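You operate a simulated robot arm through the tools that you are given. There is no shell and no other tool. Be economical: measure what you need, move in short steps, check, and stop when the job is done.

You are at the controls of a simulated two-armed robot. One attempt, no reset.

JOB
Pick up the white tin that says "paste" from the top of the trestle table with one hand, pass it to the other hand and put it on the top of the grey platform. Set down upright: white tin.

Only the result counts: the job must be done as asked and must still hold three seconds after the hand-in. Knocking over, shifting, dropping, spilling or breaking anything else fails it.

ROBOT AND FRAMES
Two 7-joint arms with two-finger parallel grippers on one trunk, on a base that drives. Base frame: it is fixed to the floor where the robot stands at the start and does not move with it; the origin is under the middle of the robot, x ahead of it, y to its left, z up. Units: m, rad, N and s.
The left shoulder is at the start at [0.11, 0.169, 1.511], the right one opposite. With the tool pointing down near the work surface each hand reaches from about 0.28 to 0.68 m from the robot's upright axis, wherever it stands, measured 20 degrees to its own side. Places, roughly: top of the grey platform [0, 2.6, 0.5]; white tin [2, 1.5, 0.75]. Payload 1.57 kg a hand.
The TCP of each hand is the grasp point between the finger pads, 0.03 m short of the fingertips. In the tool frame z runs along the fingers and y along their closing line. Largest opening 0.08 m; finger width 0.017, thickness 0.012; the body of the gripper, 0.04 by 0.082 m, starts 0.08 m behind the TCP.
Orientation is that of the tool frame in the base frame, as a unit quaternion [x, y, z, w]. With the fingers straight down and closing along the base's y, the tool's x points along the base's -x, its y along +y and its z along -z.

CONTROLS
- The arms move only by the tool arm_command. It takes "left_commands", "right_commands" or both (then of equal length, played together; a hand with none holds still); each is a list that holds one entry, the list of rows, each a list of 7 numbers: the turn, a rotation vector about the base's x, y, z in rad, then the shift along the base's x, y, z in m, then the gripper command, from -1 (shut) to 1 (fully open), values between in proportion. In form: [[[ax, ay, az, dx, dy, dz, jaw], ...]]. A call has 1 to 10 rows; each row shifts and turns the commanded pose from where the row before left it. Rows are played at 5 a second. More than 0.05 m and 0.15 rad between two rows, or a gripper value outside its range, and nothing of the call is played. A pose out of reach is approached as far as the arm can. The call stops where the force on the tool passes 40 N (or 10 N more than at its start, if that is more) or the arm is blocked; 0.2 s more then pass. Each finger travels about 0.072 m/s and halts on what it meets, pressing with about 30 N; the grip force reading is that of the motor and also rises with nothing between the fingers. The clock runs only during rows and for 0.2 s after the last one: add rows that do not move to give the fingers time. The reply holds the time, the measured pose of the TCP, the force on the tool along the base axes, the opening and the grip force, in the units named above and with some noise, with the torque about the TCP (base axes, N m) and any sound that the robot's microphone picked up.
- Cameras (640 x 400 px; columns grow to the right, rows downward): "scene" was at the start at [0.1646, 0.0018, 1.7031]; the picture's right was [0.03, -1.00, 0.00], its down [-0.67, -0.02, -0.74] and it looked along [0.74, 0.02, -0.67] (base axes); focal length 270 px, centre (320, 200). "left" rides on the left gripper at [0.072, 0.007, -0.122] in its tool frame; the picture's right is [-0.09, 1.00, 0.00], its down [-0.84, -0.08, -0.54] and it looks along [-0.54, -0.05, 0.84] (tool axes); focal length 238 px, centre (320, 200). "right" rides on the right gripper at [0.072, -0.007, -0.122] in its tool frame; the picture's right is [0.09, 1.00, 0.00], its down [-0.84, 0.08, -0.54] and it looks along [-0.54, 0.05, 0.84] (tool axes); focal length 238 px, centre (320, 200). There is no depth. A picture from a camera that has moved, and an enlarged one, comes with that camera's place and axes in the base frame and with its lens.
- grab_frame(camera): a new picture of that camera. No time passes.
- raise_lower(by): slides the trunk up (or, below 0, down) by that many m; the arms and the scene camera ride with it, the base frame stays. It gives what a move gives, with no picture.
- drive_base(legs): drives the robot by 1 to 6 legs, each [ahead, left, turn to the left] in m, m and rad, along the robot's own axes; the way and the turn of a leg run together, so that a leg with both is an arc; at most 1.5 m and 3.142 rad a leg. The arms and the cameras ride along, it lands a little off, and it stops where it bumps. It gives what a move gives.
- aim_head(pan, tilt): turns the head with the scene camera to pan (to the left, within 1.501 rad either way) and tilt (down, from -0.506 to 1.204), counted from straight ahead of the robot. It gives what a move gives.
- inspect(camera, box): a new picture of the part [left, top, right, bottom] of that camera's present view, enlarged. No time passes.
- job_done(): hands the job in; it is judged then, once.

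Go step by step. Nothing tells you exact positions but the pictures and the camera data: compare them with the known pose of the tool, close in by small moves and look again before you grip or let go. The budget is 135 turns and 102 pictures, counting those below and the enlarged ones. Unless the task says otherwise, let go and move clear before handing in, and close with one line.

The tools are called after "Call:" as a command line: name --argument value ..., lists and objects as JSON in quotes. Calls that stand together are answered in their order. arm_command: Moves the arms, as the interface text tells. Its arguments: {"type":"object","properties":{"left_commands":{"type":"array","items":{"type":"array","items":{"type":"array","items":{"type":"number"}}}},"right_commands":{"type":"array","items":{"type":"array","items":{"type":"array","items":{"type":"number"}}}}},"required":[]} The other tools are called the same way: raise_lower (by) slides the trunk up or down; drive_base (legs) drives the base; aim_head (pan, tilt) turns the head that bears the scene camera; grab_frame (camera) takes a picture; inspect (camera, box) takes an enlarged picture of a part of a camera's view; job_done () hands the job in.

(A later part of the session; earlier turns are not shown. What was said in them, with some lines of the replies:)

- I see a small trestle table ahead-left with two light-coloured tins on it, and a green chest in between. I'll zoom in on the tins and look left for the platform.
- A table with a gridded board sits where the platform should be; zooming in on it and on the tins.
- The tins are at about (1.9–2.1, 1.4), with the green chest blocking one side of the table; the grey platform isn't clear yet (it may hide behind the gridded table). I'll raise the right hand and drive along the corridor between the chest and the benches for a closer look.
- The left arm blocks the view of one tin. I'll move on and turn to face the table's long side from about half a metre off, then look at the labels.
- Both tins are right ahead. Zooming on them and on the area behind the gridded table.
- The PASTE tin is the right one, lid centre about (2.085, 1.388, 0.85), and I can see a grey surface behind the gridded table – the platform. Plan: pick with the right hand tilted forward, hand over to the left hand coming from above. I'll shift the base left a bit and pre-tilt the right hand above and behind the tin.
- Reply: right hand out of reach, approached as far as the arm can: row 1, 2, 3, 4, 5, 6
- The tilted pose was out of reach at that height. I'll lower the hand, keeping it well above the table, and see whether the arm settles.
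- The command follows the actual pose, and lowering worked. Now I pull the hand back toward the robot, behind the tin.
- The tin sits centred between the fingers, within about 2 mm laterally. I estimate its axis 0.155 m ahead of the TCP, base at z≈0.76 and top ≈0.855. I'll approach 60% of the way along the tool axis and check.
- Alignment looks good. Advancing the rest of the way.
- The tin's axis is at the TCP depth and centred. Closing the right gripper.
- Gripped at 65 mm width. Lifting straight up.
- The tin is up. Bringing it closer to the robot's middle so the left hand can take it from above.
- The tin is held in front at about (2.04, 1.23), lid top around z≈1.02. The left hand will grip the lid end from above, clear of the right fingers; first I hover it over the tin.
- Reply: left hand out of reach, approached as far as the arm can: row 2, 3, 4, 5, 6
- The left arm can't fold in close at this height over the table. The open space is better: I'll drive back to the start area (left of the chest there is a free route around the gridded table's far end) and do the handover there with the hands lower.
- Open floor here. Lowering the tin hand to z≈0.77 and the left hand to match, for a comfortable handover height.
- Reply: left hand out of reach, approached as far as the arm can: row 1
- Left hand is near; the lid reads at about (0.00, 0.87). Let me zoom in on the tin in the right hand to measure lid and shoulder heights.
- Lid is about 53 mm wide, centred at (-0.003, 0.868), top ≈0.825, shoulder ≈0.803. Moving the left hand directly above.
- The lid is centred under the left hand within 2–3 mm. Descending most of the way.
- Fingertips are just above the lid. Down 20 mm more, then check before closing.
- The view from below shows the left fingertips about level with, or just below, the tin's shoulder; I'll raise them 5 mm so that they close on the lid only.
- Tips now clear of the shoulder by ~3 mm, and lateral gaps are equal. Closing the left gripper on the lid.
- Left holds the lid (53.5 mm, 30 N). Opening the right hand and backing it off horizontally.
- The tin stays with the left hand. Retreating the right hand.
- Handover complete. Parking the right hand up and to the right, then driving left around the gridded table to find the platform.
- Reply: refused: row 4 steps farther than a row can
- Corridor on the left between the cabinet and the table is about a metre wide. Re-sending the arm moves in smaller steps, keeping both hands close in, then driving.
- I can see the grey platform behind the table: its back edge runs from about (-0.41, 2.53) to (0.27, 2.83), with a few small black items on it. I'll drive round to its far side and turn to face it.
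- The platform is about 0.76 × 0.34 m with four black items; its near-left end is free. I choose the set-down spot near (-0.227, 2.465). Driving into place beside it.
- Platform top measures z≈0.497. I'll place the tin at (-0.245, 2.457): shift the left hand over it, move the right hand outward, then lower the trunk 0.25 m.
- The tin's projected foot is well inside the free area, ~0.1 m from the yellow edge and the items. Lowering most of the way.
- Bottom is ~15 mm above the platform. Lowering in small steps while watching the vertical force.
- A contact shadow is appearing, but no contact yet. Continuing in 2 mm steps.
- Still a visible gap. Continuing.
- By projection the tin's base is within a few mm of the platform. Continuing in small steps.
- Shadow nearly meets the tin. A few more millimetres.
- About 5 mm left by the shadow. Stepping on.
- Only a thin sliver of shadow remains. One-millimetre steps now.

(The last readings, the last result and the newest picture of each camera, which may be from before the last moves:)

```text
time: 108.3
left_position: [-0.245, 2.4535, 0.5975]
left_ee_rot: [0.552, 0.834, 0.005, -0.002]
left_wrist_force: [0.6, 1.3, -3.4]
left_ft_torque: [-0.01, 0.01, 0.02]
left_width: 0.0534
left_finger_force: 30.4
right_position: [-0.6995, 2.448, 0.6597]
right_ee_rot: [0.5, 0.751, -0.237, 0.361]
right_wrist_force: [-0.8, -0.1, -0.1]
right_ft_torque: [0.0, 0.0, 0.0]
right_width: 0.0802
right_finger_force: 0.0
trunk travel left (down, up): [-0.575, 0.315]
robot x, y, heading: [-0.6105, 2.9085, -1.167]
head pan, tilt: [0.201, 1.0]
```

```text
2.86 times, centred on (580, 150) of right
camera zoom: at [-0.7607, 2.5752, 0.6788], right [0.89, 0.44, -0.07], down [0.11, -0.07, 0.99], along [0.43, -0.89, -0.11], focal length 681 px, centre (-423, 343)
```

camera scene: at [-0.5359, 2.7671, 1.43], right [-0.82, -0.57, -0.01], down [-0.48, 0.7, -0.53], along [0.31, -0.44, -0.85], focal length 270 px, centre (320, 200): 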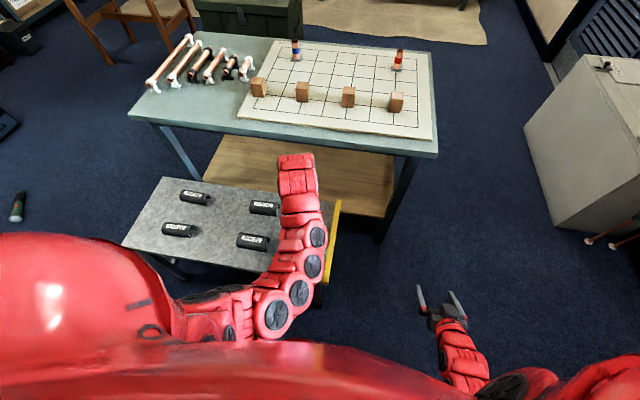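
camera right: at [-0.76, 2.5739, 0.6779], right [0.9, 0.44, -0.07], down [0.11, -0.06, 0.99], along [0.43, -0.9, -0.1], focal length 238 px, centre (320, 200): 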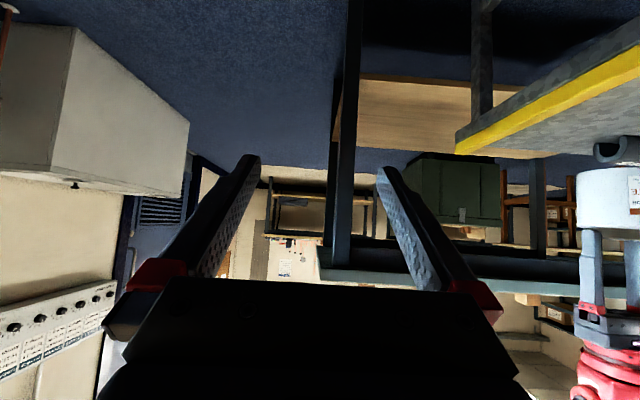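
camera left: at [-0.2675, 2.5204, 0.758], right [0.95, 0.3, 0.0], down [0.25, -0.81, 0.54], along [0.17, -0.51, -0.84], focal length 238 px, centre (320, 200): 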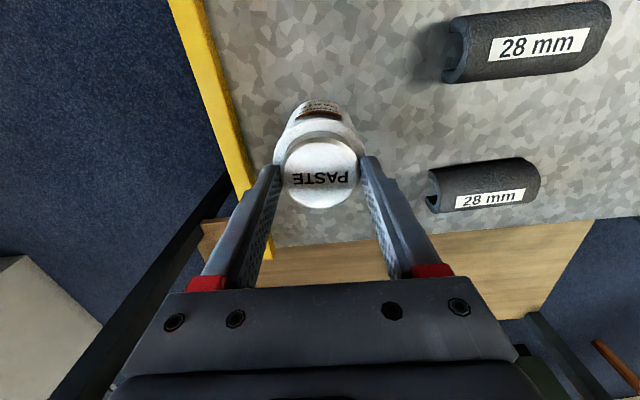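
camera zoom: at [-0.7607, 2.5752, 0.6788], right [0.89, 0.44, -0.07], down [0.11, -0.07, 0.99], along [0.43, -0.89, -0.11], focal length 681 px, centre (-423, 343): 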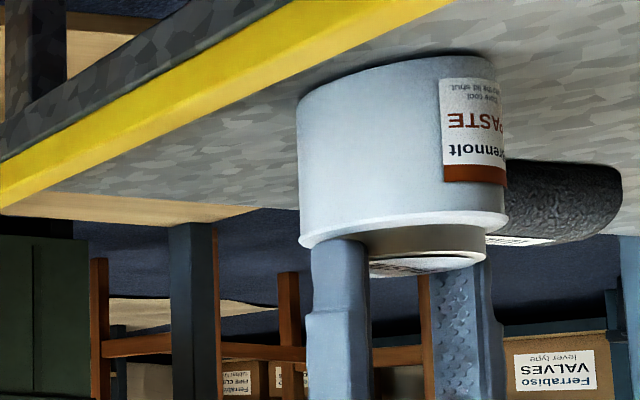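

Nearly there; continuing until the force changes.

Call:
arm_command --left_commands '[[[0, 0, 0, 0, 0, -0.001, -1], [0, 0, 0, 0, 0, -0.001, -1], [0, 0, 0, 0, 0, 0, -1]]]'

Call:
arm_command --left_commands '[[[0, 0, 0, 0, 0, -0.001, -1], [0, 0, 0, 0, 0, 0, -1]]]'

Call:
inspect --camera "right" --box '[520, 80, 640, 220]'

```text
time: 109.1
left_position: [-0.2461, 2.454, 0.5942]
left_ee_rot: [0.553, 0.833, 0.004, -0.001]
left_wrist_force: [0.3, 0.0, -3.0]
left_ft_torque: [-0.02, -0.01, 0.03]
left_width: 0.0532
left_finger_force: 30.5
right_position: [-0.6984, 2.448, 0.6588]
right_ee_rot: [0.5, 0.751, -0.237, 0.362]
right_wrist_force: [0.0, -0.6, 0.4]
right_ft_torque: [-0.01, -0.02, -0.03]
right_width: 0.0802
right_finger_force: 0.0
trunk travel left (down, up): [-0.575, 0.315]
robot x, y, heading: [-0.6046, 2.9108, -1.168]
head pan, tilt: [0.201, 1.0]
```

```text
time: 109.7
left_position: [-0.2459, 2.4532, 0.5937]
left_ee_rot: [0.553, 0.833, 0.005, -0.002]
left_wrist_force: [-0.1, 0.2, -2.3]
left_ft_torque: [-0.01, 0.0, -0.02]
left_width: 0.0533
left_finger_force: 30.4
right_position: [-0.6986, 2.4487, 0.6589]
right_ee_rot: [0.498, 0.751, -0.236, 0.363]
right_wrist_force: [0.2, 0.1, 0.5]
right_ft_torque: [0.0, -0.01, 0.02]
right_width: 0.08
right_finger_force: 0.1
trunk travel left (down, up): [-0.575, 0.315]
robot x, y, heading: [-0.6054, 2.9137, -1.173]
head pan, tilt: [0.201, 1.0]
```

```text
2.86 times, centred on (580, 150) of right
camera zoom: at [-0.7607, 2.5753, 0.6788], right [0.89, 0.44, -0.07], down [0.1, -0.07, 0.99], along [0.43, -0.89, -0.11], focal length 681 px, centre (-423, 343)
```

zoom: 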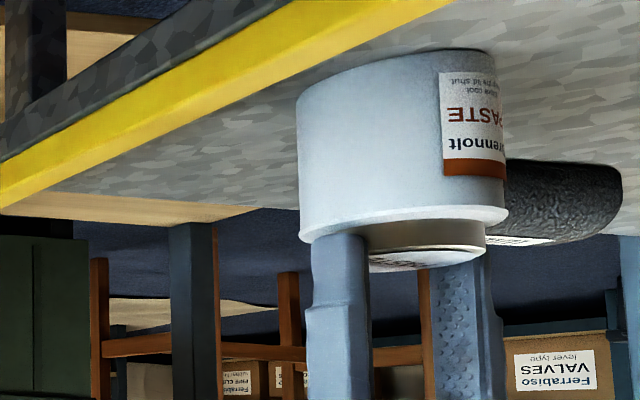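

The shadow gap has closed to almost nothing. One more millimetre at a time, looking for contact force.

Call:
arm_command --left_commands '[[[0, 0, 0, 0, 0, -0.001, -1], [0, 0, 0, 0, 0, 0, -1]]]'

Call:
arm_command --left_commands '[[[0, 0, 0, 0, 0, -0.001, -1], [0, 0, 0, 0, 0, 0, -1]]]'

Call:
inspect --camera "right" --box '[570, 80, 640, 140]'

```text
time: 110.3
left_position: [-0.2461, 2.4531, 0.5926]
left_ee_rot: [0.553, 0.833, 0.003, -0.001]
left_wrist_force: [-1.5, 4.9, 12.0]
left_ft_torque: [0.05, 0.4, -0.11]
left_width: 0.0533
left_finger_force: 29.6
right_position: [-0.6997, 2.448, 0.6599]
right_ee_rot: [0.5, 0.751, -0.237, 0.361]
right_wrist_force: [0.1, 0.2, 0.6]
right_ft_torque: [0.03, 0.02, 0.03]
right_width: 0.08
right_finger_force: 0.1
trunk travel left (down, up): [-0.575, 0.315]
robot x, y, heading: [-0.604, 2.9065, -1.169]
head pan, tilt: [0.201, 1.0]
```

```text
time: 110.9
left_position: [-0.2452, 2.4537, 0.5932]
left_ee_rot: [0.552, 0.834, 0.004, 0.0]
left_wrist_force: [-1.2, 8.9, 28.2]
left_ft_torque: [0.17, 0.01, 0.02]
left_width: 0.0534
left_finger_force: 30.3
right_position: [-0.6989, 2.4482, 0.6592]
right_ee_rot: [0.499, 0.751, -0.236, 0.363]
right_wrist_force: [-0.3, 0.1, 0.3]
right_ft_torque: [-0.01, 0.01, 0.0]
right_width: 0.0801
right_finger_force: 0.1
trunk travel left (down, up): [-0.575, 0.315]
robot x, y, heading: [-0.6046, 2.9119, -1.167]
head pan, tilt: [0.201, 1.0]
```

```text
6.67 times, centred on (605, 110) of right
camera zoom: at [-0.7609, 2.5754, 0.679], right [0.89, 0.44, -0.07], down [0.1, -0.07, 0.99], along [0.43, -0.89, -0.1], focal length 1589 px, centre (-1580, 800)
```

zoom: 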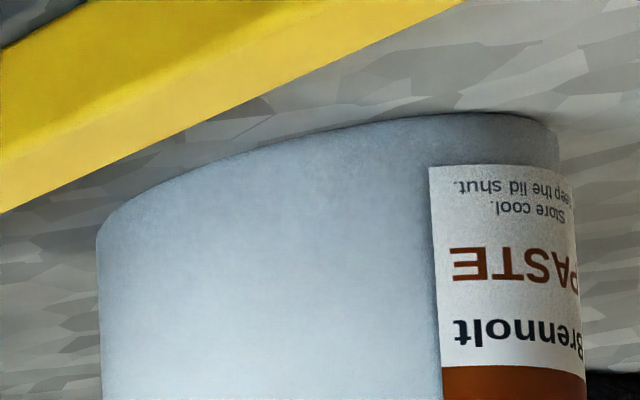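

Contact confirmed. I back off 1.5 mm to relieve the load and open the left gripper gradually.

Call:
arm_command --left_commands '[[[0, 0, 0, 0, 0, 0.0015, -1], [0, 0, 0, 0, 0, 0, 0.36], [0, 0, 0, 0, 0, 0, 0.5], [0, 0, 0, 0, 0, 0, 1], [0, 0, 0, 0, 0, 0, 1]]]'

Call:
grab_frame --camera "left"

Call:
inspect --camera "right" --box '[520, 80, 640, 220]'

```text
time: 112.1
left_position: [-0.2464, 2.4543, 0.5934]
left_ee_rot: [0.553, 0.833, 0.005, -0.001]
left_wrist_force: [0.0, 0.2, 0.3]
left_ft_torque: [-0.01, 0.0, -0.02]
left_width: 0.0798
left_finger_force: 0.0
right_position: [-0.6994, 2.4493, 0.6579]
right_ee_rot: [0.499, 0.751, -0.237, 0.362]
right_wrist_force: [0.5, -0.1, 0.2]
right_ft_torque: [0.02, 0.0, -0.01]
right_width: 0.08
right_finger_force: 0.0
trunk travel left (down, up): [-0.575, 0.315]
robot x, y, heading: [-0.6056, 2.9071, -1.168]
head pan, tilt: [0.201, 1.0]
```

```text
35 pictures are left
camera left: at [-0.268, 2.5213, 0.7166], right [0.95, 0.3, 0.0], down [0.25, -0.81, 0.54], along [0.17, -0.51, -0.84], focal length 238 px, centre (320, 200)
```

left: 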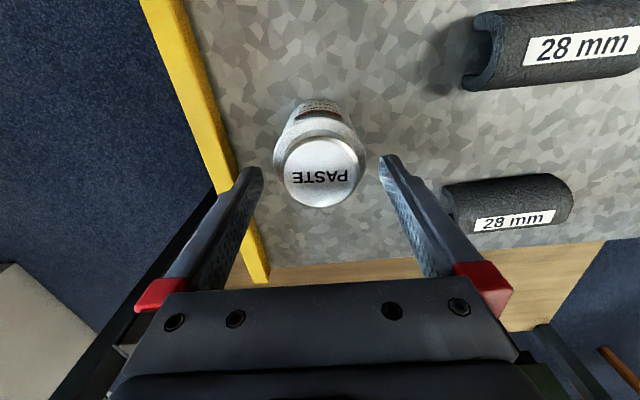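

```text
2.86 times, centred on (580, 150) of right
camera zoom: at [-0.7609, 2.5753, 0.6788], right [0.89, 0.44, -0.07], down [0.1, -0.07, 0.99], along [0.43, -0.89, -0.11], focal length 681 px, centre (-423, 343)
```

zoom: 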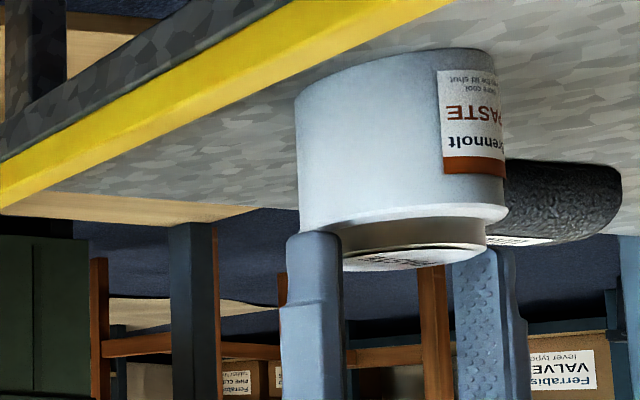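

The tin stands upright on the platform and the gripper is open around it. Raising the left hand straight up.

Call:
arm_command --left_commands '[[[0, 0, 0, 0, 0, 0.02, 1], [0, 0, 0, 0, 0, 0.04, 1], [0, 0, 0, 0, 0, 0.04, 1], [0, 0, 0, 0, 0, 0.04, 1], [0, 0, 0, 0, 0, 0.04, 1]]]'

Call:
grab_frame --camera "left"

Call:
grab_frame --camera "right"

```text
time: 113.3
left_position: [-0.2469, 2.4529, 0.7613]
left_ee_rot: [0.552, 0.834, 0.005, 0.0]
left_wrist_force: [-0.6, 0.0, 0.5]
left_ft_torque: [-0.01, 0.03, 0.01]
left_width: 0.0802
left_finger_force: 0.1
left hand out of reach, approached as far as the arm can: row 5
right_position: [-0.699, 2.4487, 0.6591]
right_ee_rot: [0.499, 0.751, -0.236, 0.362]
right_wrist_force: [-0.6, 0.9, 0.1]
right_ft_torque: [-0.02, 0.0, 0.0]
right_width: 0.0801
right_finger_force: 0.2
trunk travel left (down, up): [-0.575, 0.315]
robot x, y, heading: [-0.6087, 2.9094, -1.165]
head pan, tilt: [0.201, 1.0]
```

```text
33 pictures are left
camera left: at [-0.2688, 2.521, 0.8836], right [0.95, 0.3, 0.01], down [0.25, -0.81, 0.54], along [0.17, -0.51, -0.84], focal length 238 px, centre (320, 200)
```

left: 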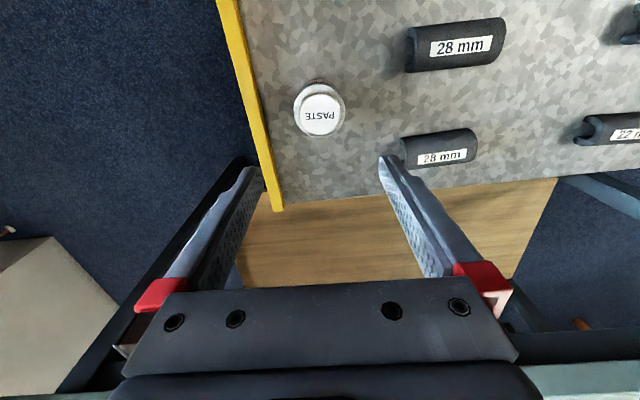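

```text
32 pictures are left
camera right: at [-0.761, 2.5753, 0.6787], right [0.89, 0.44, -0.07], down [0.1, -0.07, 0.99], along [0.43, -0.89, -0.1], focal length 238 px, centre (320, 200)
```

right: 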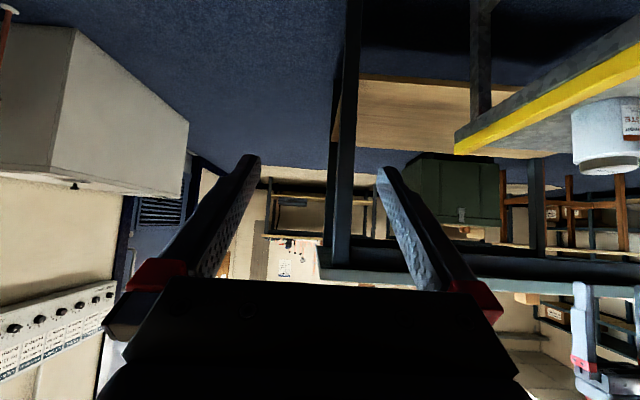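

The paste tin stands upright on the grey platform with both hands clear, and nothing else looks moved. Handing in.

Call:
job_done

```text
The job is handed in.
```

The white "paste" tin was picked up with the right hand, passed to the left hand and set down upright on the grey platform; both hands are clear and the job is handed in.
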